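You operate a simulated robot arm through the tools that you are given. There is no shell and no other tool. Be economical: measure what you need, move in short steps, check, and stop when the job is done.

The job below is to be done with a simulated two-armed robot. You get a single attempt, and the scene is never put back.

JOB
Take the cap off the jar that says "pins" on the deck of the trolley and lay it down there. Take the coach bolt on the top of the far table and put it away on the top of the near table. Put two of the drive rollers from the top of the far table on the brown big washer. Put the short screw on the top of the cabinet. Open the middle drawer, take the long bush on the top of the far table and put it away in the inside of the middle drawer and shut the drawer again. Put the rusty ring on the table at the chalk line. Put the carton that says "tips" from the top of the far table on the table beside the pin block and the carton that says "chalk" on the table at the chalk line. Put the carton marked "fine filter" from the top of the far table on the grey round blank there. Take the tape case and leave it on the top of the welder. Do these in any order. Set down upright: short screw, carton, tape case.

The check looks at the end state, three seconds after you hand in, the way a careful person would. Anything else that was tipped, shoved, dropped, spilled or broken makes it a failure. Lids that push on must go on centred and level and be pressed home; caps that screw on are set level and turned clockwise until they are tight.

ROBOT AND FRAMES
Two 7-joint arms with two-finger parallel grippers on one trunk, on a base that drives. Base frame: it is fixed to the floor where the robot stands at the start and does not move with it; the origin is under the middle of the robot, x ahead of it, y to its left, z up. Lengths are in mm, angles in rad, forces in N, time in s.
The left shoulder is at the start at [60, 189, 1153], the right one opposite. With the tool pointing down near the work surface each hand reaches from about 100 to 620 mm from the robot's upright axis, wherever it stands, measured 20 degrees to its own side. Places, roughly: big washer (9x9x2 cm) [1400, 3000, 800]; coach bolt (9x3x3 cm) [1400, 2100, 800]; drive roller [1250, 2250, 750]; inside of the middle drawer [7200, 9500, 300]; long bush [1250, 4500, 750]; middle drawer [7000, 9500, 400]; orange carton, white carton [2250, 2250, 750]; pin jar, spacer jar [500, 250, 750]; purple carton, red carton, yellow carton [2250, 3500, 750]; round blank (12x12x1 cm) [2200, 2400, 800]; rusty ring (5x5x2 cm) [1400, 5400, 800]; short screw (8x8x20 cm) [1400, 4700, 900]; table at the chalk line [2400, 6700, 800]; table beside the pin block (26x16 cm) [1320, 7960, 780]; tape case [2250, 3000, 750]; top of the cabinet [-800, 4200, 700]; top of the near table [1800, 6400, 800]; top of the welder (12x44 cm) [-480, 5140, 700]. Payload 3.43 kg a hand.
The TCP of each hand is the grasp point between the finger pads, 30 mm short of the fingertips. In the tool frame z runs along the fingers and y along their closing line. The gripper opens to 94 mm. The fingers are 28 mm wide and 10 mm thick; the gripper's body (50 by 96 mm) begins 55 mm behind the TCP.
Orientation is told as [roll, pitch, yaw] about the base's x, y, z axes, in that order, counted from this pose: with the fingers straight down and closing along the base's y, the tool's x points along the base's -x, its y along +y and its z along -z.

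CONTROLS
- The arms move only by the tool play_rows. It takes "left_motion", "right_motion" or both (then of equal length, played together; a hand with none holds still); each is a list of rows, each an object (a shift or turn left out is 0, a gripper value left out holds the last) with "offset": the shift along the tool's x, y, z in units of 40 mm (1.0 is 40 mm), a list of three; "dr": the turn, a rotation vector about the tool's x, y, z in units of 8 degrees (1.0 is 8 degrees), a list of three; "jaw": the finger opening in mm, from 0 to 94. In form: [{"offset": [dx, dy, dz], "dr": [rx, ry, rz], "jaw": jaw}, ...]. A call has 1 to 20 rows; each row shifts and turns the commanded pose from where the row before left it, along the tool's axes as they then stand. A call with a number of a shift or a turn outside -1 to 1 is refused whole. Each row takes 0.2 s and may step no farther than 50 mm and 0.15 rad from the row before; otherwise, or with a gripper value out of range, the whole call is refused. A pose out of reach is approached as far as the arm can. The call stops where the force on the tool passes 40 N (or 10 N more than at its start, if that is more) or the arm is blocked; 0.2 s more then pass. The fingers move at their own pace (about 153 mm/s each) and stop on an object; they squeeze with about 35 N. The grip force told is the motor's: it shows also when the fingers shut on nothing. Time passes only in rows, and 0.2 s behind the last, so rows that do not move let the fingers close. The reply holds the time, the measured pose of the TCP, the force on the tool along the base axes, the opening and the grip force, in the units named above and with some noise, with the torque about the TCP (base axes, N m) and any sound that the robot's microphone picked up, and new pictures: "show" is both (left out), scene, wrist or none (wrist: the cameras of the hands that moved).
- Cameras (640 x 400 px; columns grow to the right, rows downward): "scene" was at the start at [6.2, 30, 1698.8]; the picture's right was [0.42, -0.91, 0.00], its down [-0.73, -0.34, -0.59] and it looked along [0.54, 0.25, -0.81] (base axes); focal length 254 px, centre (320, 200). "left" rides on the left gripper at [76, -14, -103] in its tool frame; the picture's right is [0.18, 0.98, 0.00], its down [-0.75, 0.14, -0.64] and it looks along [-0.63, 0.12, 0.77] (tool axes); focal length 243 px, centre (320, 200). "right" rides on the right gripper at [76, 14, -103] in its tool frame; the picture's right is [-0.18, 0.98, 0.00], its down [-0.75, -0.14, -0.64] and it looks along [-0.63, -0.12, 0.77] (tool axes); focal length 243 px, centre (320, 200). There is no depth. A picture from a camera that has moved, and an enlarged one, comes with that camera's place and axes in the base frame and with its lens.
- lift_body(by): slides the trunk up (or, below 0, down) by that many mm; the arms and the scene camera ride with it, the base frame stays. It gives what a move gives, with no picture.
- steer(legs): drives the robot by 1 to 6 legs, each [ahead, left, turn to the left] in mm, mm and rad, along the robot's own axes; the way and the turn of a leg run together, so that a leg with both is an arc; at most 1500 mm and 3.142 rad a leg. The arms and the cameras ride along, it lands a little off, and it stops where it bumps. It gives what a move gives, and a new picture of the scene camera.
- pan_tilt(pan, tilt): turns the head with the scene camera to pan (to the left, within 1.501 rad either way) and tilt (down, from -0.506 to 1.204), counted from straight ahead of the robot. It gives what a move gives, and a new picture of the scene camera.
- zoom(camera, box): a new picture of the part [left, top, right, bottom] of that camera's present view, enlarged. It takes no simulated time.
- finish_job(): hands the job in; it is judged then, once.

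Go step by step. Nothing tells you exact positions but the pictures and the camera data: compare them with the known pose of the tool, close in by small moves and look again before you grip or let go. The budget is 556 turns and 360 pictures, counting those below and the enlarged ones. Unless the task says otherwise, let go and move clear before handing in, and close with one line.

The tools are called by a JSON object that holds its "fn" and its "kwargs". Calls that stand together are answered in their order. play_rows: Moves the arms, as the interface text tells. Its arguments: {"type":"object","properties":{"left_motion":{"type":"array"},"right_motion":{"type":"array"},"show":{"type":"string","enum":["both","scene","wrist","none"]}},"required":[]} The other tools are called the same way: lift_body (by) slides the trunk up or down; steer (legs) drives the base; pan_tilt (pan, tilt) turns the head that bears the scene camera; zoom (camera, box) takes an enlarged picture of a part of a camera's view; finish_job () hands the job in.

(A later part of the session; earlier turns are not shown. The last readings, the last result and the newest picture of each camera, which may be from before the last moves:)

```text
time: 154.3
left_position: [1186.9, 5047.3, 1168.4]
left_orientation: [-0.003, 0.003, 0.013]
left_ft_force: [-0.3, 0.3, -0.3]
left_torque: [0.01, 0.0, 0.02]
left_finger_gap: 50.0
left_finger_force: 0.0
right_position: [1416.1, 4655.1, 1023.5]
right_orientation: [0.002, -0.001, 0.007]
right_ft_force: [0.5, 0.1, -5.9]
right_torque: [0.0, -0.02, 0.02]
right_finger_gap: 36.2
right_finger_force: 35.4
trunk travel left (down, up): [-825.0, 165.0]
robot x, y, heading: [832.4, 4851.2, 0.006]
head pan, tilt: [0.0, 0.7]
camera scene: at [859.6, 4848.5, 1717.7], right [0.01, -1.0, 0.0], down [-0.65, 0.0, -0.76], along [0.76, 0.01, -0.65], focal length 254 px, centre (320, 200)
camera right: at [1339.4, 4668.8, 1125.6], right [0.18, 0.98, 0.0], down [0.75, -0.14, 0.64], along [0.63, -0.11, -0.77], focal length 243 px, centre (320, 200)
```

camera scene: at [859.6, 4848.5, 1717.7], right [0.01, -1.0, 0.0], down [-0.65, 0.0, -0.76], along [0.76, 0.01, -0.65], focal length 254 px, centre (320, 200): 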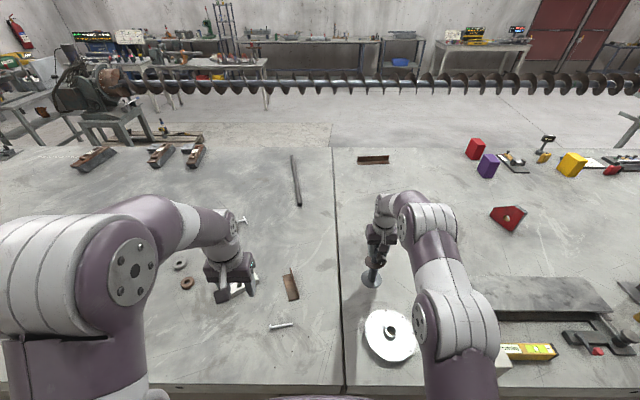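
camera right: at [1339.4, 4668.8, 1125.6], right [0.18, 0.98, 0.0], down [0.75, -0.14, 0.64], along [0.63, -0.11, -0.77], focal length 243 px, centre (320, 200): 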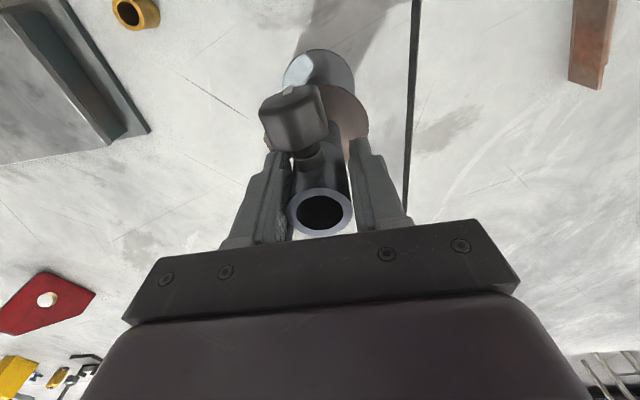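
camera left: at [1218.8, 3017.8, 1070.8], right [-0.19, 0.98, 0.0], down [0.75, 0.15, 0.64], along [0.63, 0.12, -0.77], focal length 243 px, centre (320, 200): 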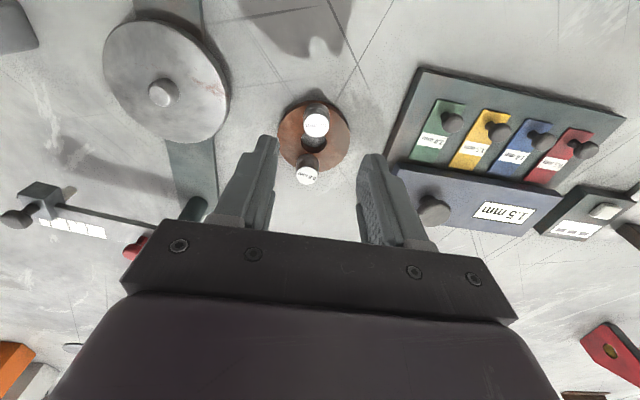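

The screw is held (~6 N), bottom 182 mm below the TCP. Raise it, retract, back away and turn round toward the cabinet.

{"fn": "play_rows", "kwargs": {"right_motion": [{"offset": [0, 0, -1]}, {"offset": [0, 0, -1]}, {"offset": [0.5, 0, -0.8]}, {"offset": [1, 0, 0]}, {"offset": [1, 0, 0]}, {"offset": [1, 0, 0]}, {"offset": [1, 0, 0]}, {"offset": [1, 0, 0]}], "show": "none"}}

{"fn": "steer", "kwargs": {"legs": [[-500, 0, 0], [0, 0, 1.57], [0, 0, 1.57]]}}

```text
time: 156.1
left_position: [1184.0, 5047.8, 1169.3]
left_orientation: [-0.003, -0.002, 0.015]
left_ft_force: [-0.7, 0.4, 0.4]
left_torque: [-0.01, -0.01, -0.02]
left_finger_gap: 50.2
left_finger_force: 0.1
right_position: [1181.2, 4657.0, 1128.2]
right_orientation: [-0.001, -0.003, 0.007]
right_ft_force: [-1.1, 0.3, -6.5]
right_torque: [0.01, -0.03, -0.01]
right_finger_gap: 36.5
right_finger_force: 35.0
right hand out of reach, approached as far as the arm can: row 2
trunk travel left (down, up): [-825.0, 165.0]
robot x, y, heading: [834.5, 4853.6, 0.009]
head pan, tilt: [0.0, 0.7]
```

```text
time: 164.8
left_position: [-30.6, 5015.7, 1167.8]
left_orientation: [-0.004, 0.003, 2.213]
left_ft_force: [17.3, 4.6, 4.9]
left_torque: [-0.37, 1.77, -0.07]
left_finger_gap: 50.0
left_finger_force: 0.1
right_position: [283.5, 5244.0, 1126.0]
right_orientation: [0.005, -0.001, 2.208]
right_ft_force: [-0.4, 0.5, -6.2]
right_torque: [-0.01, 0.03, -0.02]
right_finger_gap: 34.0
right_finger_force: 34.9
trunk travel left (down, up): [-825.0, 165.0]
robot x, y, heading: [325.9, 4846.8, 2.213]
head pan, tilt: [0.0, 0.7]
stopped in leg 3: the robot was blocked; the commanded pose is now the measured one
camera scene: at [321.3, 4867.7, 1717.9], right [0.8, 0.6, 0.0], down [0.38, -0.52, -0.77], along [-0.46, 0.61, -0.64], focal length 254 px, centre (320, 200)
```

scene: 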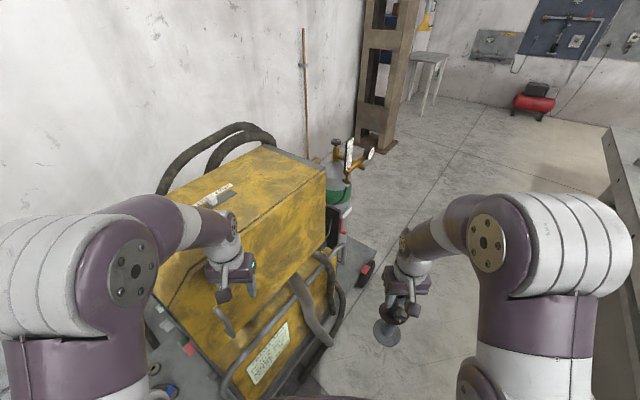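

The left hand touched the welder (it is tall and close). Rotate back away from it.

{"fn": "steer", "kwargs": {"legs": [[0, 0, -0.6]]}}

```text
time: 166.8
left_position: [123.3, 5190.9, 1167.4]
left_orientation: [-0.008, 0.005, 1.612]
left_ft_force: [-1.2, -0.2, 0.3]
left_torque: [0.01, 0.01, -0.03]
left_finger_gap: 50.0
left_finger_force: 0.1
right_position: [509.8, 5202.0, 1127.8]
right_orientation: [0.0, 0.001, 1.611]
right_ft_force: [-0.1, -0.4, -6.6]
right_torque: [0.02, 0.01, -0.01]
right_finger_gap: 33.7
right_finger_force: 35.0
trunk travel left (down, up): [-825.0, 165.0]
robot x, y, heading: [329.2, 4846.8, 1.607]
head pan, tilt: [0.0, 0.7]
camera scene: at [328.2, 4870.9, 1717.7], right [1.0, 0.04, 0.0], down [0.03, -0.64, -0.76], along [-0.03, 0.76, -0.64], focal length 254 px, centre (320, 200)
```

scene: 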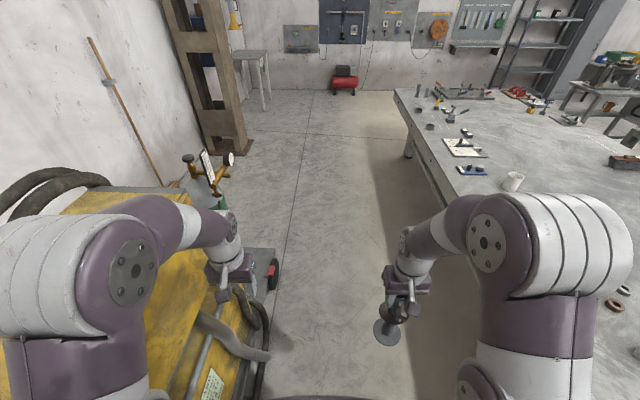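

{"fn": "pan_tilt", "kwargs": {"pan": 1.4, "tilt": 0.6}}

```text
time: 168.4
left_position: [123.0, 5191.3, 1167.6]
left_orientation: [-0.006, 0.006, 1.613]
left_ft_force: [-0.2, 0.1, 0.0]
left_torque: [-0.01, -0.01, 0.0]
left_finger_gap: 50.2
left_finger_force: 0.1
right_position: [510.0, 5203.4, 1127.2]
right_orientation: [0.0, -0.001, 1.611]
right_ft_force: [-0.5, 1.6, -7.2]
right_torque: [0.0, 0.03, -0.01]
right_finger_gap: 34.2
right_finger_force: 35.0
trunk travel left (down, up): [-825.0, 165.0]
robot x, y, heading: [324.7, 4846.3, 1.613]
head pan, tilt: [1.4, 0.6]
camera scene: at [244.1, 4797.9, 1726.4], right [0.13, 0.99, 0.0], down [0.56, -0.08, -0.83], along [-0.82, 0.11, -0.56], focal length 254 px, centre (320, 200)
```

scene: 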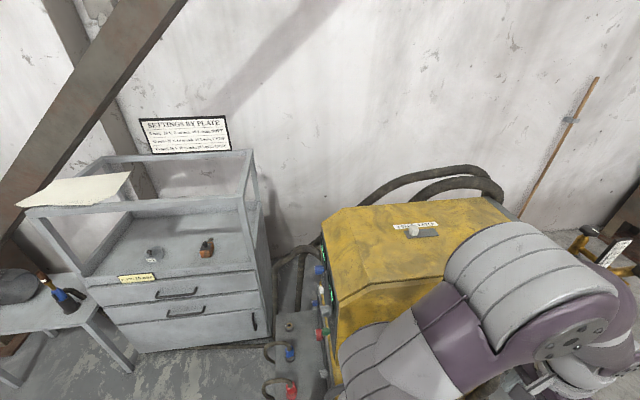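

{"fn": "zoom", "kwargs": {"camera": "scene", "box": [10, 100, 470, 380]}}

```text
1.39 times, centred on (240, 240) of scene
camera zoom: at [244.1, 4797.9, 1726.4], right [0.13, 0.99, 0.0], down [0.56, -0.08, -0.83], along [-0.82, 0.11, -0.56], focal length 353 px, centre (431, 144)
```

zoom: 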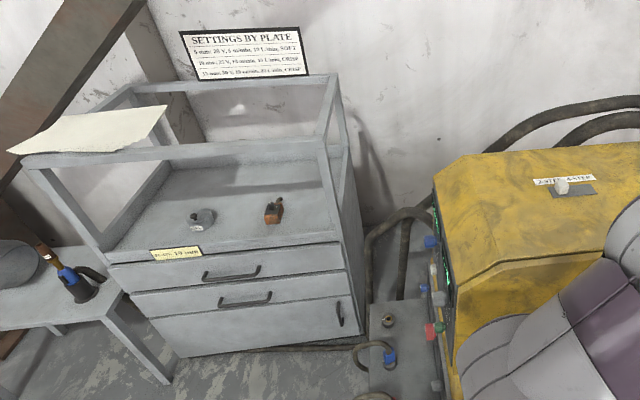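

The cabinet (top ≈ z 700) has a frame over it with a front rail at z≈1126, so the screw must go in from the front with a nearly horizontal hand. I'll set it on the near table, regrip it low from the front, then bring it in.

{"fn": "pan_tilt", "kwargs": {"pan": 0.0, "tilt": 0.75}}

{"fn": "steer", "kwargs": {"legs": [[0, 0, -1.61], [0, 470, 0], [400, 0, 0]]}}

```text
time: 169.9
left_position: [123.3, 5191.8, 1167.4]
left_orientation: [-0.006, 0.004, 1.613]
left_ft_force: [-0.1, -0.7, -0.6]
left_torque: [0.01, 0.0, 0.02]
left_finger_gap: 49.9
left_finger_force: 0.1
right_position: [511.4, 5202.2, 1128.1]
right_orientation: [0.001, 0.001, 1.609]
right_ft_force: [0.2, -0.4, -6.5]
right_torque: [0.05, 0.01, 0.01]
right_finger_gap: 33.9
right_finger_force: 35.8
trunk travel left (down, up): [-825.0, 165.0]
robot x, y, heading: [329.1, 4841.6, 1.607]
head pan, tilt: [0.0, 0.75]
camera scene: at [328.4, 4869.0, 1713.5], right [1.0, 0.04, 0.0], down [0.03, -0.68, -0.73], along [-0.03, 0.73, -0.68], focal length 254 px, centre (320, 200)
```

scene: 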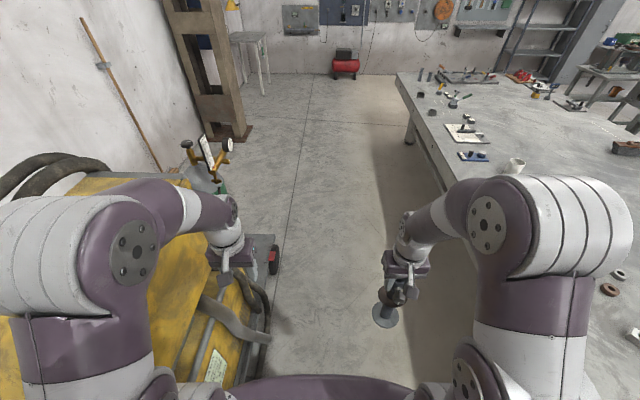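

```text
time: 178.7
left_position: [1075.8, 5524.4, 1168.4]
left_orientation: [-0.006, 0.005, 0.015]
left_ft_force: [0.1, -0.7, 0.9]
left_torque: [0.01, -0.02, -0.02]
left_finger_gap: 49.9
left_finger_force: 0.0
right_position: [1078.4, 5136.5, 1128.0]
right_orientation: [0.001, 0.0, 0.016]
right_ft_force: [-1.1, -0.3, -7.3]
right_torque: [0.0, -0.01, 0.02]
right_finger_gap: 34.0
right_finger_force: 35.7
trunk travel left (down, up): [-825.0, 165.0]
robot x, y, heading: [723.0, 5327.9, 0.011]
head pan, tilt: [0.0, 0.75]
camera scene: at [748.4, 5325.3, 1713.5], right [0.01, -1.0, 0.0], down [-0.68, -0.01, -0.73], along [0.73, 0.01, -0.68], focal length 254 px, centre (320, 200)
```

scene: 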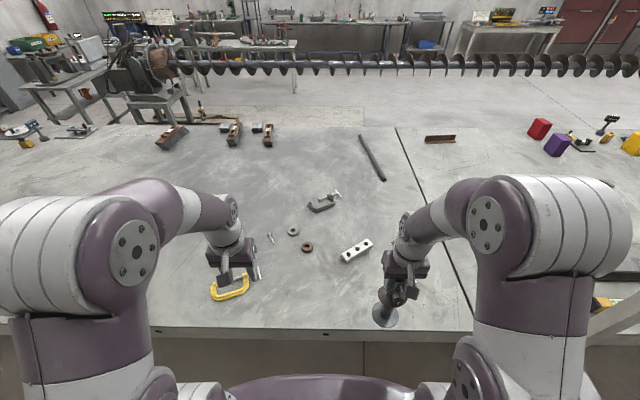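

Place the screw on the near table at about (1270, 5137): extend and lower.

{"fn": "play_rows", "kwargs": {"right_motion": [{"offset": [-0.95, 0, 0]}, {"offset": [-0.95, 0, 0]}, {"offset": [-0.95, 0, 0]}, {"offset": [-0.95, 0, 0]}, {"offset": [-0.95, 0, 0]}, {"offset": [0, 0, 0.9]}, {"offset": [0, 0, 0.9]}, {"offset": [0, 0, 0.9]}, {"offset": [0, 0, 0.9]}], "show": "both"}}

```text
time: 180.7
left_position: [1077.6, 5523.8, 1167.5]
left_orientation: [-0.005, 0.008, 0.017]
left_ft_force: [0.0, -0.1, 0.0]
left_torque: [-0.01, -0.01, 0.02]
left_finger_gap: 50.0
left_finger_force: 0.0
right_position: [1271.2, 5139.5, 982.2]
right_orientation: [0.001, 0.0, 0.014]
right_ft_force: [0.3, 0.0, -7.0]
right_torque: [-0.01, -0.06, -0.01]
right_finger_gap: 34.2
right_finger_force: 35.2
trunk travel left (down, up): [-825.0, 165.0]
robot x, y, heading: [727.5, 5329.0, 0.017]
head pan, tilt: [0.0, 0.75]
camera scene: at [750.8, 5325.0, 1713.5], right [0.01, -1.0, 0.0], down [-0.68, -0.01, -0.73], along [0.73, 0.01, -0.68], focal length 254 px, centre (320, 200)
camera right: at [1194.1, 5152.8, 1083.7], right [0.17, 0.99, 0.0], down [0.76, -0.13, 0.64], along [0.63, -0.11, -0.77], focal length 243 px, centre (320, 200)
```

scene: 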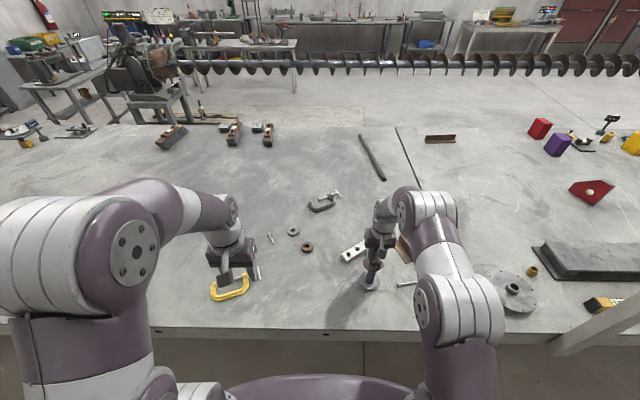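
right: 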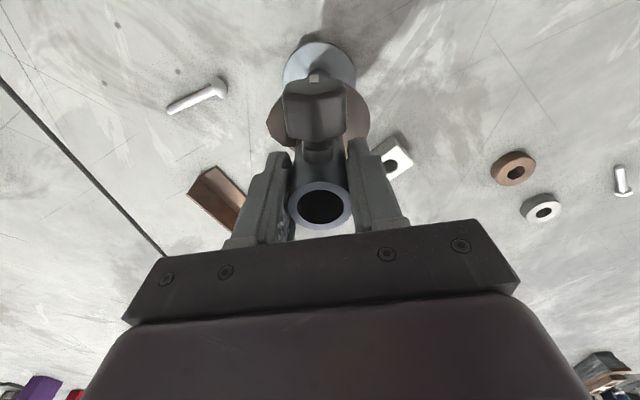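

{"fn": "play_rows", "kwargs": {"right_motion": [{"offset": [0, 0, 0.35]}, {"offset": [0, 0, 0.1]}, {"offset": [0, 0, 0.06]}, {"offset": [0, 0, 0.05]}, {}], "show": "none"}}

```text
time: 181.9
left_position: [1072.9, 5525.6, 1169.7]
left_orientation: [-0.007, 0.004, 0.016]
left_ft_force: [0.3, -0.3, 0.1]
left_torque: [-0.04, -0.01, 0.01]
left_finger_gap: 50.0
left_finger_force: 0.0
right_position: [1266.3, 5138.9, 965.0]
right_orientation: [0.0, -0.006, 0.013]
right_ft_force: [-2.9, 0.3, 24.5]
right_torque: [-0.01, -0.69, -0.11]
right_finger_gap: 34.1
right_finger_force: 34.7
trunk travel left (down, up): [-825.0, 165.0]
robot x, y, heading: [724.3, 5324.5, 0.013]
head pan, tilt: [0.0, 0.75]
```

{"fn": "play_rows", "kwargs": {"right_motion": [{"offset": [0, 0, -0.06]}, {"jaw": 50}, {"jaw": 70}, {"offset": [0, 0, -0.6]}, {"offset": [0, 0, -1]}, {"offset": [0, 0, -1]}, {"offset": [0, 0, -1]}, {"offset": [0, 0, -0.8]}], "show": "wrist"}}

```text
time: 183.7
left_position: [1076.1, 5523.7, 1167.7]
left_orientation: [-0.007, 0.006, 0.017]
left_ft_force: [-0.1, -0.2, 0.0]
left_torque: [0.04, 0.01, 0.02]
left_finger_gap: 50.0
left_finger_force: 0.1
right_position: [1267.3, 5139.4, 1135.7]
right_orientation: [0.0, 0.002, 0.014]
right_ft_force: [0.2, -0.3, 0.0]
right_torque: [-0.03, -0.02, 0.0]
right_finger_gap: 69.9
right_finger_force: 0.0
trunk travel left (down, up): [-825.0, 165.0]
robot x, y, heading: [723.6, 5323.0, 0.016]
head pan, tilt: [0.0, 0.75]
camera right: at [1191.5, 5153.2, 1238.1], right [0.17, 0.99, 0.0], down [0.76, -0.13, 0.64], along [0.63, -0.11, -0.77], focal length 243 px, centre (320, 200)
```

right: 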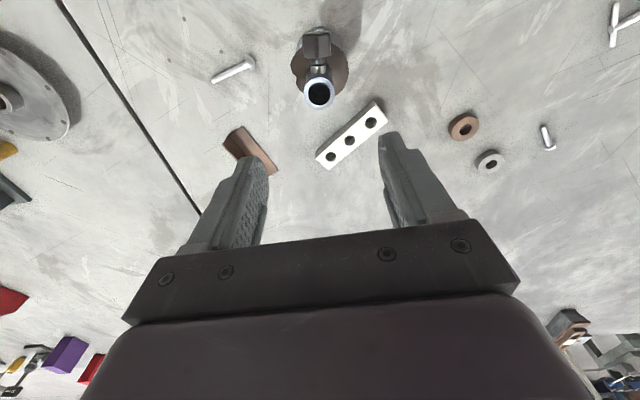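

Screw stands at about (1268, 5139). Retract, reposition the base, rotate the right hand 64° forward, and lower the trunk.

{"fn": "play_rows", "kwargs": {"right_motion": [{"offset": [0.9, 0, 0], "jaw": 94}, {"offset": [0.9, 0, 0]}, {"offset": [0.9, 0, 0]}], "show": "none"}}

{"fn": "steer", "kwargs": {"legs": [[-35, -210, -0.015]]}}

{"fn": "play_rows", "kwargs": {"right_motion": [{"dr": [0, -1, 0]}, {"dr": [0, -1, 0]}, {"dr": [0, -1, 0]}, {"dr": [0, -1, 0]}, {"dr": [0, -1, 0]}, {"dr": [0, -1, 0]}, {"dr": [0, -1, 0]}, {"dr": [0, -1, 0]}], "show": "none"}}

{"fn": "lift_body", "kwargs": {"by": -75}}

```text
time: 184.5
left_position: [1074.4, 5523.0, 1168.6]
left_orientation: [-0.008, 0.004, 0.018]
left_ft_force: [0.5, -0.5, 0.2]
left_torque: [0.0, -0.01, 0.0]
left_finger_gap: 50.0
left_finger_force: 0.0
right_position: [1158.5, 5136.6, 1138.4]
right_orientation: [0.001, -0.001, 0.014]
right_ft_force: [-0.2, 0.5, -0.8]
right_torque: [-0.02, 0.01, -0.01]
right_finger_gap: 93.9
right_finger_force: 0.0
trunk travel left (down, up): [-825.0, 165.0]
robot x, y, heading: [731.0, 5330.1, 0.017]
head pan, tilt: [0.0, 0.75]
```

```text
time: 186.2
left_position: [1047.0, 5314.5, 1167.3]
left_orientation: [-0.006, 0.006, -0.002]
left_ft_force: [-0.1, -1.5, -0.7]
left_torque: [0.02, 0.02, -0.02]
left_finger_gap: 50.2
left_finger_force: 0.1
right_position: [1123.7, 4927.1, 1138.9]
right_orientation: [0.0, 0.0, -0.004]
right_ft_force: [0.5, 0.5, -0.4]
right_torque: [0.0, -0.01, 0.0]
right_finger_gap: 94.1
right_finger_force: 0.1
trunk travel left (down, up): [-825.0, 165.0]
robot x, y, heading: [691.8, 5119.2, -0.002]
head pan, tilt: [0.0, 0.75]
camera scene: at [715.4, 5123.3, 1713.5], right [0.0, -1.0, 0.0], down [-0.68, 0.0, -0.73], along [0.73, 0.0, -0.68], focal length 254 px, centre (320, 200)
```

scene: 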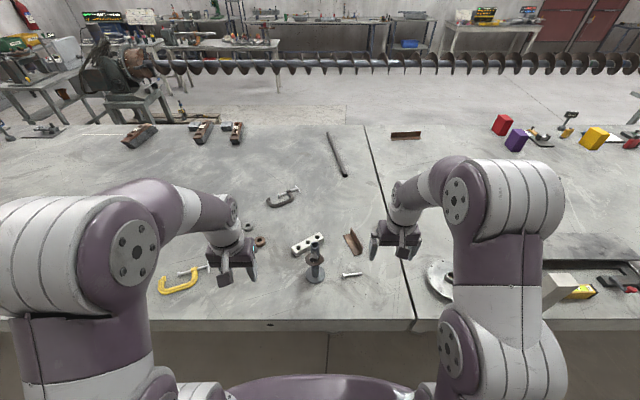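

```text
time: 187.9
left_position: [1046.4, 5313.9, 1167.5]
left_orientation: [-0.006, 0.006, -0.002]
left_ft_force: [0.3, -0.7, 0.4]
left_torque: [-0.01, 0.02, -0.03]
left_finger_gap: 50.1
left_finger_force: 0.2
right_position: [1123.2, 4925.8, 1138.5]
right_orientation: [0.004, -1.117, -0.007]
right_ft_force: [0.4, 0.8, -0.2]
right_torque: [0.01, 0.01, 0.01]
right_finger_gap: 94.1
right_finger_force: 0.0
trunk travel left (down, up): [-825.0, 165.0]
robot x, y, heading: [691.0, 5120.8, -0.004]
head pan, tilt: [0.0, 0.75]
```

```text
time: 189.1
left_position: [1045.7, 5313.4, 1093.1]
left_orientation: [-0.008, 0.005, -0.001]
left_ft_force: [-0.6, 0.1, -0.7]
left_torque: [0.02, 0.01, 0.0]
left_finger_gap: 50.0
left_finger_force: 0.1
right_position: [1123.6, 4926.9, 1063.5]
right_orientation: [0.001, -1.118, -0.006]
right_ft_force: [0.0, -0.2, -0.1]
right_torque: [0.0, 0.01, 0.02]
right_finger_gap: 94.0
right_finger_force: 0.2
trunk travel left (down, up): [-750.0, 240.0]
robot x, y, heading: [693.1, 5120.9, -0.004]
head pan, tilt: [0.0, 0.75]
```

{"fn": "play_rows", "kwargs": {"right_motion": [{"offset": [0.526, 0.757, 0.363]}, {"offset": [0.526, 0.757, 0.363]}, {"offset": [0.526, 0.757, 0.363]}, {"offset": [0.526, 0.757, 0.363]}, {"offset": [0.526, 0.757, 0.363]}, {"offset": [0.526, 0.757, 0.363]}, {"offset": [0.526, 0.757, 0.363]}], "show": "both"}}

```text
time: 190.7
left_position: [1046.8, 5314.4, 1091.8]
left_orientation: [-0.006, 0.004, -0.002]
left_ft_force: [0.3, 0.2, 0.2]
left_torque: [0.0, 0.02, 0.0]
left_finger_gap: 49.9
left_finger_force: 0.1
right_position: [1151.7, 5138.7, 885.1]
right_orientation: [0.001, -1.116, -0.003]
right_ft_force: [0.5, 0.4, -0.5]
right_torque: [-0.01, -0.01, -0.03]
right_finger_gap: 94.0
right_finger_force: 0.1
trunk travel left (down, up): [-750.0, 240.0]
robot x, y, heading: [693.0, 5125.6, -0.005]
head pan, tilt: [0.0, 0.75]
camera scene: at [715.7, 5123.3, 1638.5], right [0.0, -1.0, 0.0], down [-0.68, 0.0, -0.73], along [0.73, 0.0, -0.68], focal length 254 px, centre (320, 200)
camera right: at [1026.0, 5154.4, 860.6], right [0.08, 0.98, 0.17], down [-0.25, -0.14, 0.96], along [0.97, -0.12, 0.23], focal length 243 px, centre (320, 200)
```

scene: 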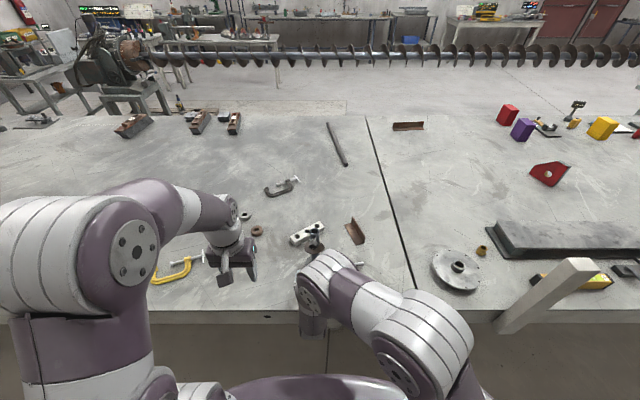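
right: 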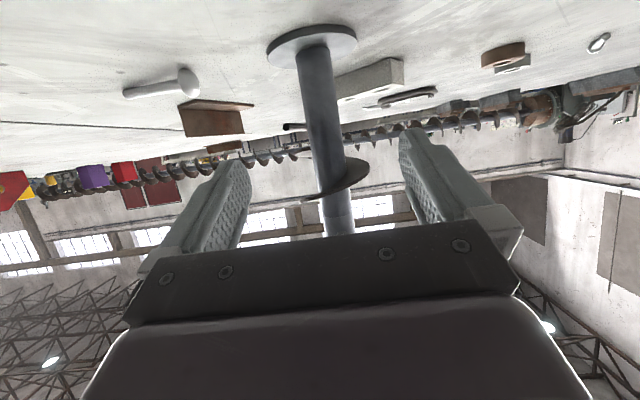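

Good view: the bare pipe section between base flange and flight is straight ahead. Advance and close.

{"fn": "play_rows", "kwargs": {"right_motion": [{"offset": [-0.09, 0, 1]}, {"offset": [-0.09, 0, 1]}, {"offset": [-0.09, 0, 1]}, {"jaw": 15}, {"jaw": 15}, {"jaw": 15}], "show": "both"}}

```text
time: 192.1
left_position: [1046.5, 5314.9, 1093.2]
left_orientation: [-0.008, 0.004, -0.001]
left_ft_force: [-0.2, 1.2, -0.7]
left_torque: [-0.01, 0.01, 0.01]
left_finger_gap: 49.9
left_finger_force: 0.1
right_position: [1265.6, 5137.8, 844.6]
right_orientation: [0.001, -1.118, -0.006]
right_ft_force: [1.9, 0.7, 1.8]
right_torque: [-0.01, -0.19, 0.11]
right_finger_gap: 35.9
right_finger_force: 34.9
trunk travel left (down, up): [-750.0, 240.0]
robot x, y, heading: [693.8, 5120.7, -0.011]
head pan, tilt: [0.0, 0.75]
camera scene: at [715.5, 5122.1, 1638.5], right [0.0, -1.0, 0.0], down [-0.68, 0.0, -0.73], along [0.73, 0.0, -0.68], focal length 254 px, centre (320, 200)
camera right: at [1140.9, 5153.1, 820.0], right [0.08, 0.98, 0.17], down [-0.25, -0.14, 0.96], along [0.96, -0.12, 0.23], focal length 243 px, centre (320, 200)
```

scene: 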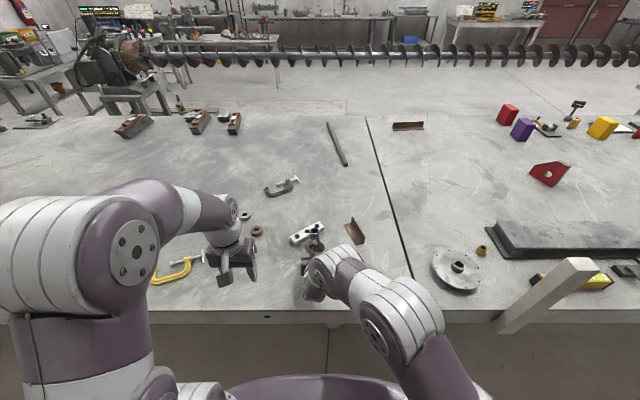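
right: 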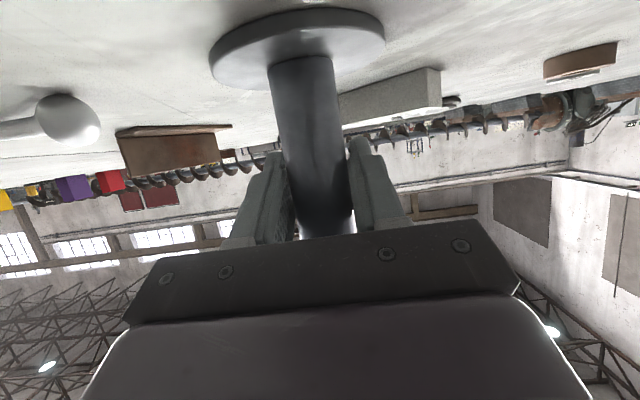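

Held low on the pipe. Lift it, raise the left arm, then back off into the aisle, move to y≈4300 and turn (clockwise, away from the welder).

{"fn": "play_rows", "kwargs": {"right_motion": [{"offset": [-0.45, 0, -0.22]}, {"offset": [-0.9, 0, -0.44]}, {"offset": [-0.9, 0, -0.44]}, {"offset": [-0.9, 0, -0.44]}, {}], "left_motion": [{"offset": [0, 0, -1]}, {"offset": [0, 0, -1]}, {"offset": [0.5, 0, 0]}, {"offset": [0.5, 0, 0]}, {}], "show": "wrist"}}

{"fn": "steer", "kwargs": {"legs": [[-500, 0, 0], [0, -820, 0], [0, 0, -1.57], [0, 0, -1.56]]}}

```text
time: 193.3
left_position: [1008.1, 5314.5, 1160.8]
left_orientation: [-0.006, 0.009, -0.002]
left_ft_force: [0.9, 0.2, 0.3]
left_torque: [0.02, 0.02, 0.03]
left_finger_gap: 50.1
left_finger_force: 0.1
left hand out of reach, approached as far as the arm can: row 2
right_position: [1265.7, 5139.0, 983.5]
right_orientation: [0.0, -1.112, -0.003]
right_ft_force: [1.9, -0.4, -6.4]
right_torque: [-0.02, 0.01, 0.0]
right_finger_gap: 35.8
right_finger_force: 34.9
trunk travel left (down, up): [-750.0, 240.0]
robot x, y, heading: [690.4, 5122.8, -0.007]
head pan, tilt: [0.0, 0.75]
camera right: at [1140.5, 5154.2, 959.0], right [0.09, 0.98, 0.17], down [-0.24, -0.14, 0.96], along [0.97, -0.12, 0.23], focal length 243 px, centre (320, 200)
camera left: at [932.3, 5303.5, 1264.6], right [-0.18, 0.98, 0.0], down [0.76, 0.14, 0.63], along [0.62, 0.11, -0.77], focal length 243 px, centre (320, 200)
```

right: 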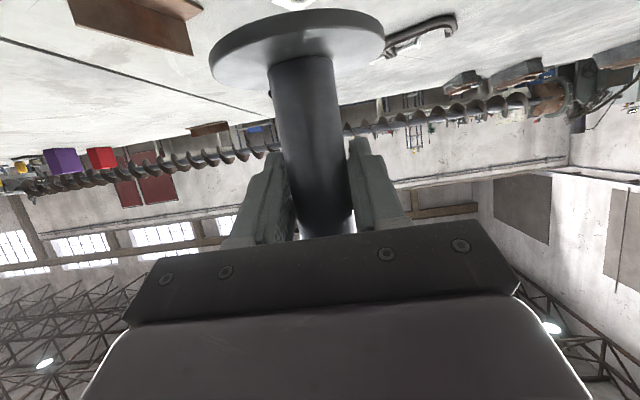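
left: 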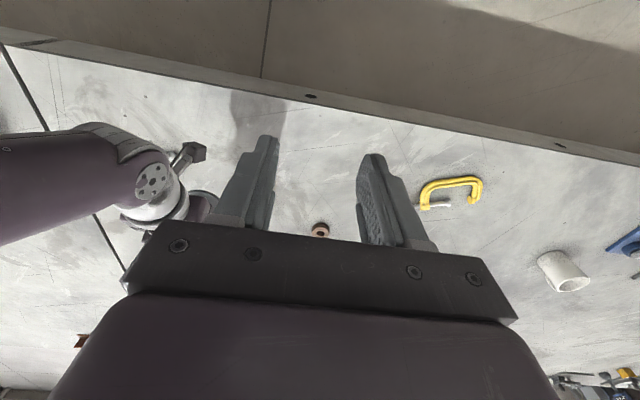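

```text
time: 197.8
left_position: [508.4, 5100.7, 1163.3]
left_orientation: [0.0, 0.006, -0.027]
left_ft_force: [-0.2, -0.1, 0.3]
left_torque: [0.07, 0.01, 0.04]
left_finger_gap: 49.9
left_finger_force: 0.0
right_position: [762.0, 4919.6, 982.9]
right_orientation: [0.011, -1.111, -0.04]
right_ft_force: [0.5, -1.7, -6.7]
right_torque: [-0.01, 0.0, 0.04]
right_finger_gap: 35.5
right_finger_force: 34.7
trunk travel left (down, up): [-750.0, 240.0]
robot x, y, heading: [188.7, 4920.8, -0.033]
head pan, tilt: [0.0, 0.75]
stopped in leg 2: the robot was blocked; the commanded pose is now the measured one
camera scene: at [214.5, 4913.6, 1638.5], right [-0.03, -1.0, -0.01], down [-0.68, 0.03, -0.73], along [0.73, -0.02, -0.68], focal length 254 px, centre (320, 200)
```

scene: 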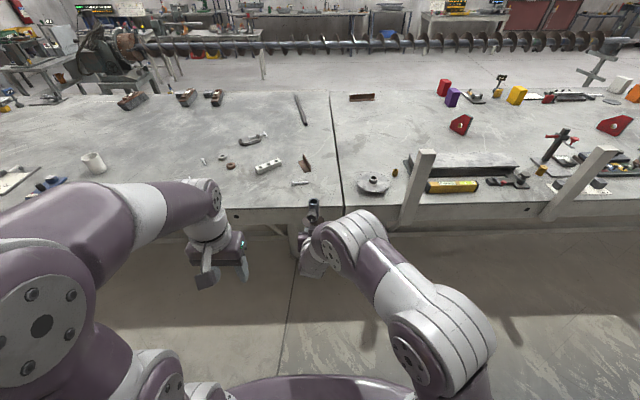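

The base bumped something (welder cart behind). Move forward away from it first and continue along the aisle.

{"fn": "steer", "kwargs": {"legs": [[220, 0, 0.033]]}}

{"fn": "steer", "kwargs": {"legs": [[0, -620, 0]]}}

```text
time: 199.5
left_position: [726.3, 5114.4, 1161.7]
left_orientation: [-0.004, 0.005, 0.002]
left_ft_force: [1.1, 0.2, -0.4]
left_torque: [0.01, 0.01, 0.03]
left_finger_gap: 49.9
left_finger_force: 0.0
right_position: [983.5, 4938.7, 984.2]
right_orientation: [0.003, -1.115, -0.001]
right_ft_force: [0.0, 0.6, -6.4]
right_torque: [0.0, 0.01, 0.01]
right_finger_gap: 35.6
right_finger_force: 35.0
trunk travel left (down, up): [-750.0, 240.0]
robot x, y, heading: [413.5, 4921.1, 0.002]
head pan, tilt: [0.0, 0.75]
camera scene: at [436.8, 4919.4, 1638.5], right [0.0, -1.0, 0.0], down [-0.68, 0.0, -0.73], along [0.73, 0.0, -0.68], focal length 254 px, centre (320, 200)
```

scene: 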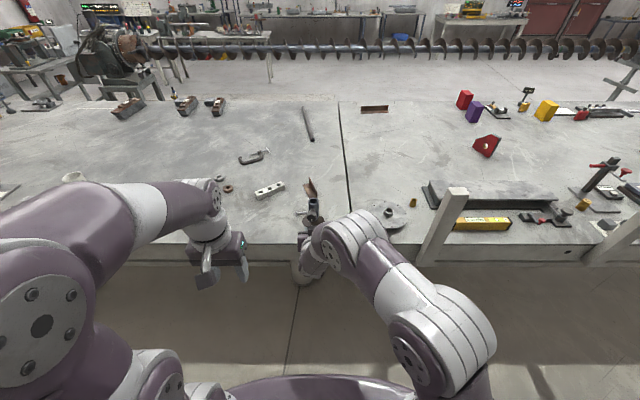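

```text
time: 203.0
left_position: [724.8, 4481.8, 1162.3]
left_orientation: [-0.006, 0.005, -0.009]
left_ft_force: [0.0, -0.5, 0.5]
left_torque: [-0.01, -0.04, 0.01]
left_finger_gap: 50.2
left_finger_force: 0.1
right_position: [981.8, 4304.5, 984.0]
right_orientation: [0.001, -1.115, -0.014]
right_ft_force: [0.2, 0.4, -7.5]
right_torque: [0.01, -0.01, -0.02]
right_finger_gap: 35.8
right_finger_force: 34.9
trunk travel left (down, up): [-750.0, 240.0]
robot x, y, heading: [408.0, 4292.2, -0.014]
head pan, tilt: [0.0, 0.75]
camera scene: at [433.3, 4290.6, 1638.5], right [-0.01, -1.0, 0.0], down [-0.68, 0.01, -0.73], along [0.73, -0.01, -0.68], focal length 254 px, centre (320, 200)
```

scene: 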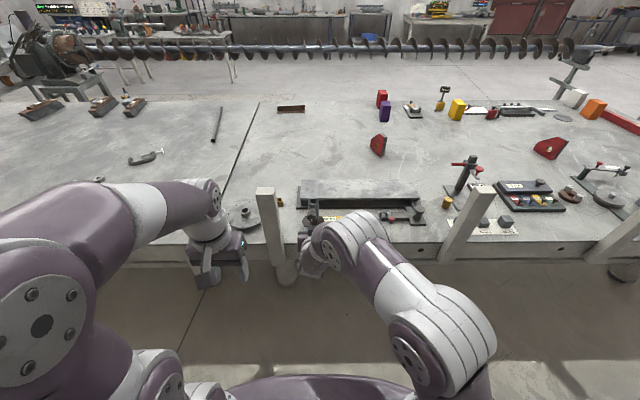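

{"fn": "steer", "kwargs": {"legs": [[-150, -60, 0], [0, 0, -1.57]]}}

```text
time: 208.2
left_position: [457.2, 3924.1, 1160.9]
left_orientation: [-0.007, 0.006, -1.554]
left_ft_force: [-0.5, -1.5, 0.1]
left_torque: [0.01, -0.01, 0.0]
left_finger_gap: 49.9
left_finger_force: 0.1
right_position: [287.5, 3663.8, 982.9]
right_orientation: [0.001, -1.115, -1.555]
right_ft_force: [0.0, -0.2, -7.9]
right_torque: [0.0, -0.02, -0.01]
right_finger_gap: 36.0
right_finger_force: 35.1
trunk travel left (down, up): [-750.0, 240.0]
robot x, y, heading: [258.1, 4234.4, -1.551]
head pan, tilt: [0.0, 0.75]
camera scene: at [258.7, 4209.3, 1638.5], right [-1.0, -0.02, 0.0], down [-0.01, 0.68, -0.73], along [0.01, -0.73, -0.68], focal length 254 px, centre (320, 200)
```

scene: 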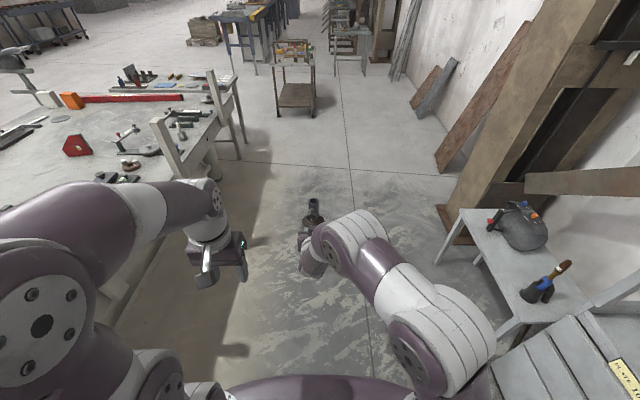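

{"fn": "steer", "kwargs": {"legs": [[0, 0, -1.585]]}}

```text
time: 212.4
left_position: [-53.3, 4040.3, 1161.8]
left_orientation: [-0.005, 0.005, -3.137]
left_ft_force: [0.8, 0.5, 0.7]
left_torque: [-0.01, 0.02, 0.0]
left_finger_gap: 50.1
left_finger_force: 0.1
right_position: [-313.4, 4214.7, 983.2]
right_orientation: [0.002, -1.115, -3.14]
right_ft_force: [0.3, -0.4, -7.4]
right_torque: [-0.03, -0.01, 0.03]
right_finger_gap: 35.8
right_finger_force: 35.3
trunk travel left (down, up): [-750.0, 240.0]
robot x, y, heading: [257.4, 4233.8, -3.141]
head pan, tilt: [0.0, 0.75]
camera scene: at [234.2, 4233.2, 1638.5], right [0.0, 1.0, 0.0], down [0.68, 0.0, -0.73], along [-0.73, 0.0, -0.68], focal length 254 px, centre (320, 200)
```

scene: 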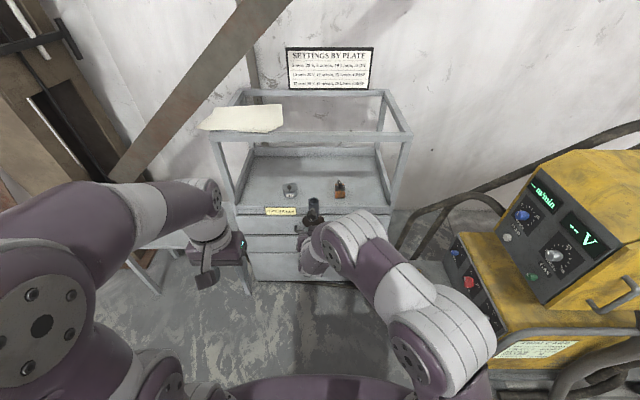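

Clear view of the cabinet: front edge x≈-683, top rail z≈1125, items at (-855, 4064) and (-855, 4340). I'll place the screw at about (-770, 4425): lower the trunk 150, shift right and move in.

{"fn": "lift_body", "kwargs": {"by": -150}}

{"fn": "steer", "kwargs": {"legs": [[0, -210, 0], [300, 0, 0]]}}

```text
time: 214.2
left_position: [-53.2, 4040.6, 1011.8]
left_orientation: [-0.006, 0.006, -3.14]
left_ft_force: [0.0, 0.2, 0.0]
left_torque: [-0.01, 0.01, 0.0]
left_finger_gap: 49.9
left_finger_force: 0.0
right_position: [-312.6, 4214.6, 832.3]
right_orientation: [0.001, -1.115, -3.139]
right_ft_force: [0.3, -0.8, -7.3]
right_torque: [-0.02, -0.04, 0.0]
right_finger_gap: 35.8
right_finger_force: 34.6
trunk travel left (down, up): [-600.0, 390.0]
robot x, y, heading: [258.1, 4233.7, -3.145]
head pan, tilt: [0.0, 0.75]
```

```text
time: 217.5
left_position: [-356.5, 4250.4, 1012.7]
left_orientation: [-0.006, 0.007, -3.133]
left_ft_force: [-0.3, -0.1, -1.6]
left_torque: [0.0, -0.03, -0.01]
left_finger_gap: 50.1
left_finger_force: 0.1
right_position: [-617.3, 4423.0, 832.7]
right_orientation: [-0.002, -1.114, -3.135]
right_ft_force: [-0.2, 0.5, -7.6]
right_torque: [-0.01, -0.03, -0.01]
right_finger_gap: 35.8
right_finger_force: 34.8
trunk travel left (down, up): [-600.0, 390.0]
robot x, y, heading: [-45.0, 4442.7, -3.136]
head pan, tilt: [0.0, 0.75]
camera scene: at [-70.8, 4444.0, 1488.5], right [-0.01, 1.0, 0.0], down [0.68, 0.0, -0.73], along [-0.73, 0.0, -0.68], focal length 254 px, centre (320, 200)
```

scene: 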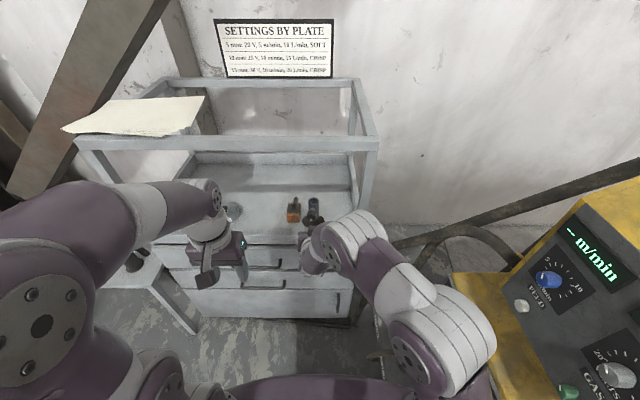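

Everything clears: rail z≈1125, screw top ≈965. Drive in 150 mm.

{"fn": "steer", "kwargs": {"legs": [[150, 0, 0]]}}

{"fn": "zoom", "kwargs": {"camera": "right", "box": [0, 0, 640, 400]}}

```text
time: 218.9
left_position: [-509.4, 4248.1, 1011.5]
left_orientation: [-0.005, 0.006, -3.132]
left_ft_force: [-0.4, -0.3, -0.3]
left_torque: [-0.03, -0.05, 0.01]
left_finger_gap: 49.8
left_finger_force: 0.0
right_position: [-769.0, 4419.9, 832.3]
right_orientation: [-0.001, -1.112, -3.133]
right_ft_force: [-0.2, 0.0, -7.3]
right_torque: [-0.01, 0.0, -0.02]
right_finger_gap: 35.7
right_finger_force: 35.1
trunk travel left (down, up): [-600.0, 390.0]
robot x, y, heading: [-198.9, 4443.5, -3.134]
head pan, tilt: [0.0, 0.75]
camera scene: at [-222.7, 4442.9, 1488.5], right [-0.01, 1.0, 0.0], down [0.68, 0.01, -0.73], along [-0.73, -0.01, -0.68], focal length 254 px, centre (320, 200)
```

scene: 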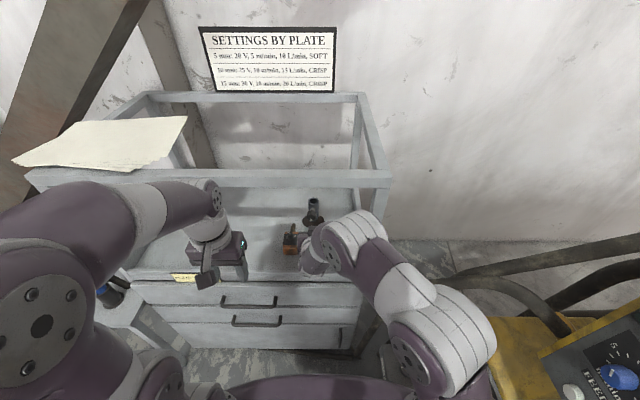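

```text
1.00 times, centred on (320, 200) of right
camera zoom: at [-642.5, 4407.8, 808.6], right [-0.07, -0.98, 0.16], down [0.24, 0.14, 0.96], along [-0.97, 0.11, 0.23], focal length 243 px, centre (320, 200)
```

zoom: 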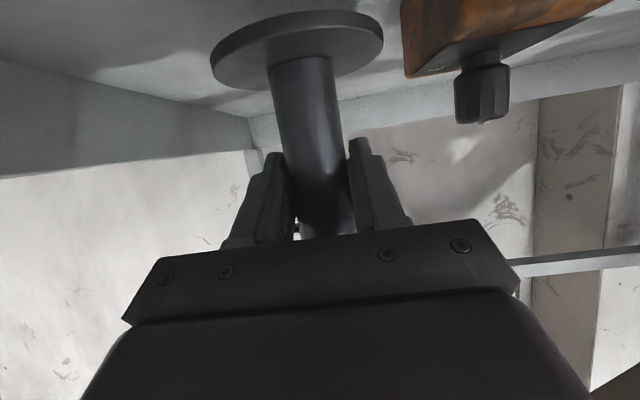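

The base plate is clear of the wooden block. Lower the screw onto the cabinet top gently.

{"fn": "play_rows", "kwargs": {"right_motion": [{"offset": [0.7, 0, 0.34]}, {"offset": [0.45, 0, 0.22]}, {"offset": [0.18, 0, 0.09]}, {"offset": [0.1, 0, 0.05]}, {}], "show": "wrist"}}

```text
time: 220.1
left_position: [-504.8, 4247.2, 1012.8]
left_orientation: [-0.005, 0.002, -3.131]
left_ft_force: [-0.4, -1.6, 0.5]
left_torque: [-0.02, 0.03, -0.01]
left_finger_gap: 50.0
left_finger_force: 0.1
right_position: [-766.7, 4418.7, 772.4]
right_orientation: [0.001, -1.12, -3.135]
right_ft_force: [1.1, -1.2, 29.2]
right_torque: [0.03, 0.23, -0.01]
right_finger_gap: 35.7
right_finger_force: 34.4
trunk travel left (down, up): [-600.0, 390.0]
robot x, y, heading: [-196.4, 4442.9, -3.137]
head pan, tilt: [0.0, 0.75]
camera right: at [-640.2, 4407.1, 747.2], right [-0.07, -0.98, 0.17], down [0.25, 0.14, 0.96], along [-0.97, 0.11, 0.23], focal length 243 px, centre (320, 200)
```

right: 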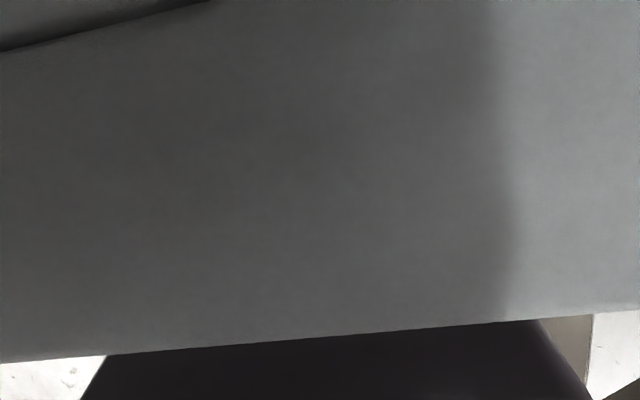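

{"fn": "zoom", "kwargs": {"camera": "scene", "box": [220, 160, 420, 290]}}

```text
3.08 times, centred on (320, 225) of scene
camera zoom: at [-216.1, 4443.0, 1488.6], right [-0.01, 1.0, 0.0], down [0.68, 0.01, -0.73], along [-0.73, -0.01, -0.68], focal length 780 px, centre (320, 123)
```

zoom: 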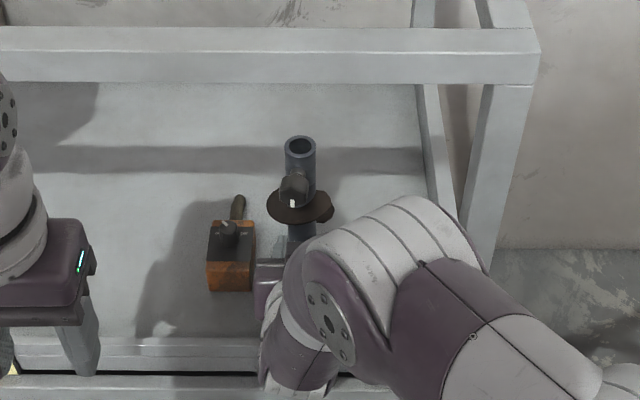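

Contact is at the base (torque tiny), surface ≈707. Relax, open, and back straight out by driving.

{"fn": "play_rows", "kwargs": {"right_motion": [{"offset": [-0.06, 0, -0.03]}, {"jaw": 60}, {"jaw": 94}, {"jaw": 94}], "show": "none"}}

{"fn": "steer", "kwargs": {"legs": [[-150, 0, 0]]}}

```text
time: 221.1
left_position: [-505.7, 4249.5, 1013.4]
left_orientation: [-0.006, 0.003, -3.131]
left_ft_force: [-0.5, -0.2, -0.7]
left_torque: [0.03, 0.02, -0.01]
left_finger_gap: 50.1
left_finger_force: 0.2
right_position: [-765.9, 4420.3, 772.5]
right_orientation: [0.0, -1.113, -3.13]
right_ft_force: [2.5, 4.9, 8.8]
right_torque: [-0.39, 0.15, 0.11]
right_finger_gap: 90.4
right_finger_force: 0.1
trunk travel left (down, up): [-600.0, 390.0]
robot x, y, heading: [-197.6, 4444.3, -3.138]
head pan, tilt: [0.0, 0.75]
```

```text
time: 222.3
left_position: [-396.9, 4249.3, 1012.0]
left_orientation: [-0.005, 0.0, -3.129]
left_ft_force: [0.7, 0.3, -0.1]
left_torque: [0.02, 0.0, 0.02]
left_finger_gap: 50.3
left_finger_force: 0.3
right_position: [-662.7, 4419.2, 779.7]
right_orientation: [0.015, -1.136, 3.138]
right_ft_force: [0.1, 0.3, 0.5]
right_torque: [0.01, 0.04, -0.02]
right_finger_gap: 93.7
right_finger_force: 0.1
trunk travel left (down, up): [-600.0, 390.0]
robot x, y, heading: [-86.4, 4443.5, -3.135]
head pan, tilt: [0.0, 0.75]
stopped in leg 1: the force on the tool passed its limit (the readings are from after the stop); the commanded pose is now the measured one
camera scene: at [-109.0, 4443.9, 1488.5], right [-0.01, 1.0, 0.0], down [0.68, 0.01, -0.73], along [-0.73, -0.01, -0.68], focal length 254 px, centre (320, 200)
```

scene: 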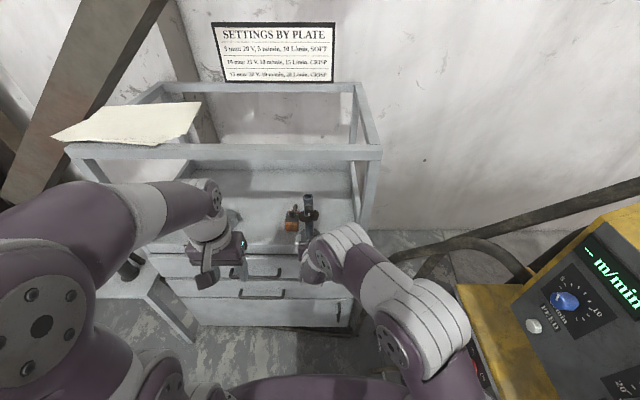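

{"fn": "zoom", "kwargs": {"camera": "scene", "box": [220, 160, 400, 300]}}

{"fn": "zoom", "kwargs": {"camera": "right", "box": [0, 0, 640, 400]}}

```text
2.86 times, centred on (310, 230) of scene
camera zoom: at [-109.0, 4443.9, 1488.5], right [-0.01, 1.0, 0.0], down [0.68, 0.01, -0.73], along [-0.73, -0.01, -0.68], focal length 724 px, centre (349, 114)
```

zoom: 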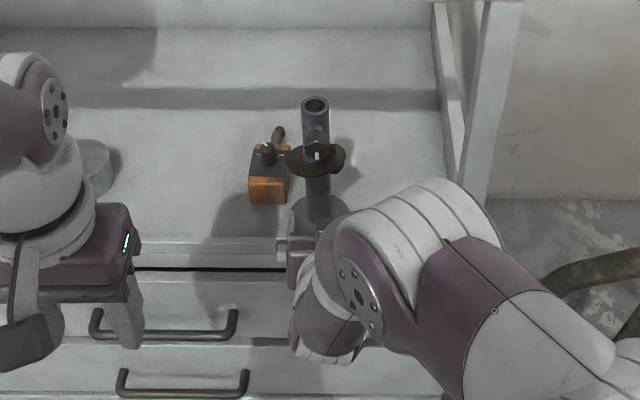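

```text
1.00 times, centred on (320, 200) of right
camera zoom: at [-538.3, 4406.3, 753.8], right [-0.07, -0.98, 0.17], down [0.26, 0.15, 0.95], along [-0.96, 0.11, 0.25], focal length 243 px, centre (320, 200)
```

zoom: 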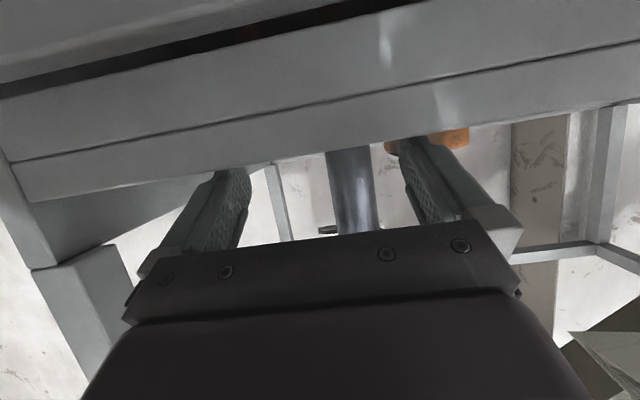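

The screw stands fine; fingertips are just at the cabinet's front lip. Lift the hand 50 mm, then back out.

{"fn": "play_rows", "kwargs": {"right_motion": [{"offset": [-0.45, 0, -0.3]}, {"offset": [-0.9, 0, -0.5]}], "show": "none"}}

{"fn": "steer", "kwargs": {"legs": [[-350, 0, 0]]}}

{"fn": "zoom", "kwargs": {"camera": "scene", "box": [180, 100, 460, 300]}}

```text
time: 222.9
left_position: [-399.4, 4248.7, 1012.9]
left_orientation: [-0.006, 0.003, -3.129]
left_ft_force: [1.0, -0.2, -0.6]
left_torque: [0.0, 0.0, 0.01]
left_finger_gap: 50.0
left_finger_force: 0.0
right_position: [-660.6, 4421.0, 842.5]
right_orientation: [0.013, -1.132, 3.135]
right_ft_force: [0.4, 0.1, 1.1]
right_torque: [-0.02, 0.0, 0.0]
right_finger_gap: 93.7
right_finger_force: 0.0
trunk travel left (down, up): [-600.0, 390.0]
robot x, y, heading: [-88.0, 4443.3, -3.13]
head pan, tilt: [0.0, 0.75]
```

```text
time: 225.2
left_position: [-51.6, 4252.1, 1012.9]
left_orientation: [-0.005, 0.005, -3.133]
left_ft_force: [0.6, -0.8, 0.4]
left_torque: [-0.02, 0.02, -0.01]
left_finger_gap: 50.1
left_finger_force: 0.0
right_position: [-313.3, 4425.6, 841.7]
right_orientation: [0.012, -1.133, 3.137]
right_ft_force: [1.2, 0.4, 0.1]
right_torque: [0.02, 0.01, 0.03]
right_finger_gap: 94.1
right_finger_force: 0.0
trunk travel left (down, up): [-600.0, 390.0]
robot x, y, heading: [258.1, 4448.7, -3.132]
head pan, tilt: [0.0, 0.75]
camera scene: at [235.3, 4446.5, 1488.5], right [-0.01, 1.0, 0.0], down [0.68, 0.0, -0.73], along [-0.73, -0.01, -0.68], focal length 254 px, centre (320, 200)
```

scene: 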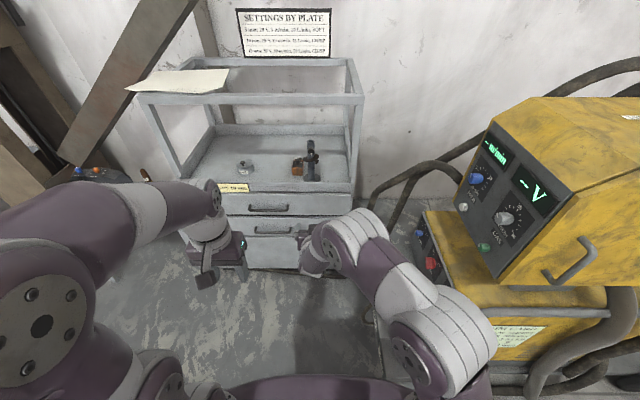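

```text
2.00 times, centred on (320, 200) of scene
camera zoom: at [235.3, 4446.5, 1488.5], right [-0.01, 1.0, 0.0], down [0.68, 0.0, -0.73], along [-0.73, -0.01, -0.68], focal length 507 px, centre (320, 200)
```

zoom: 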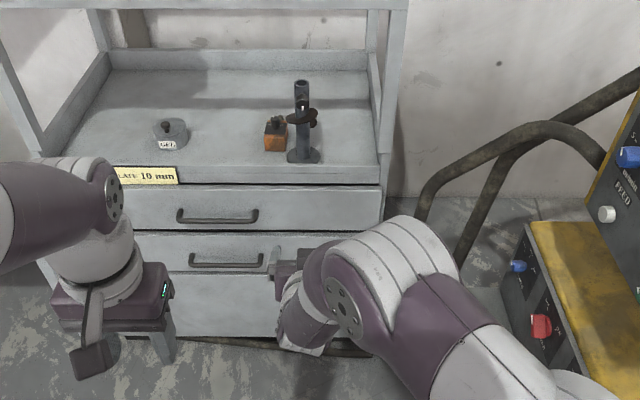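

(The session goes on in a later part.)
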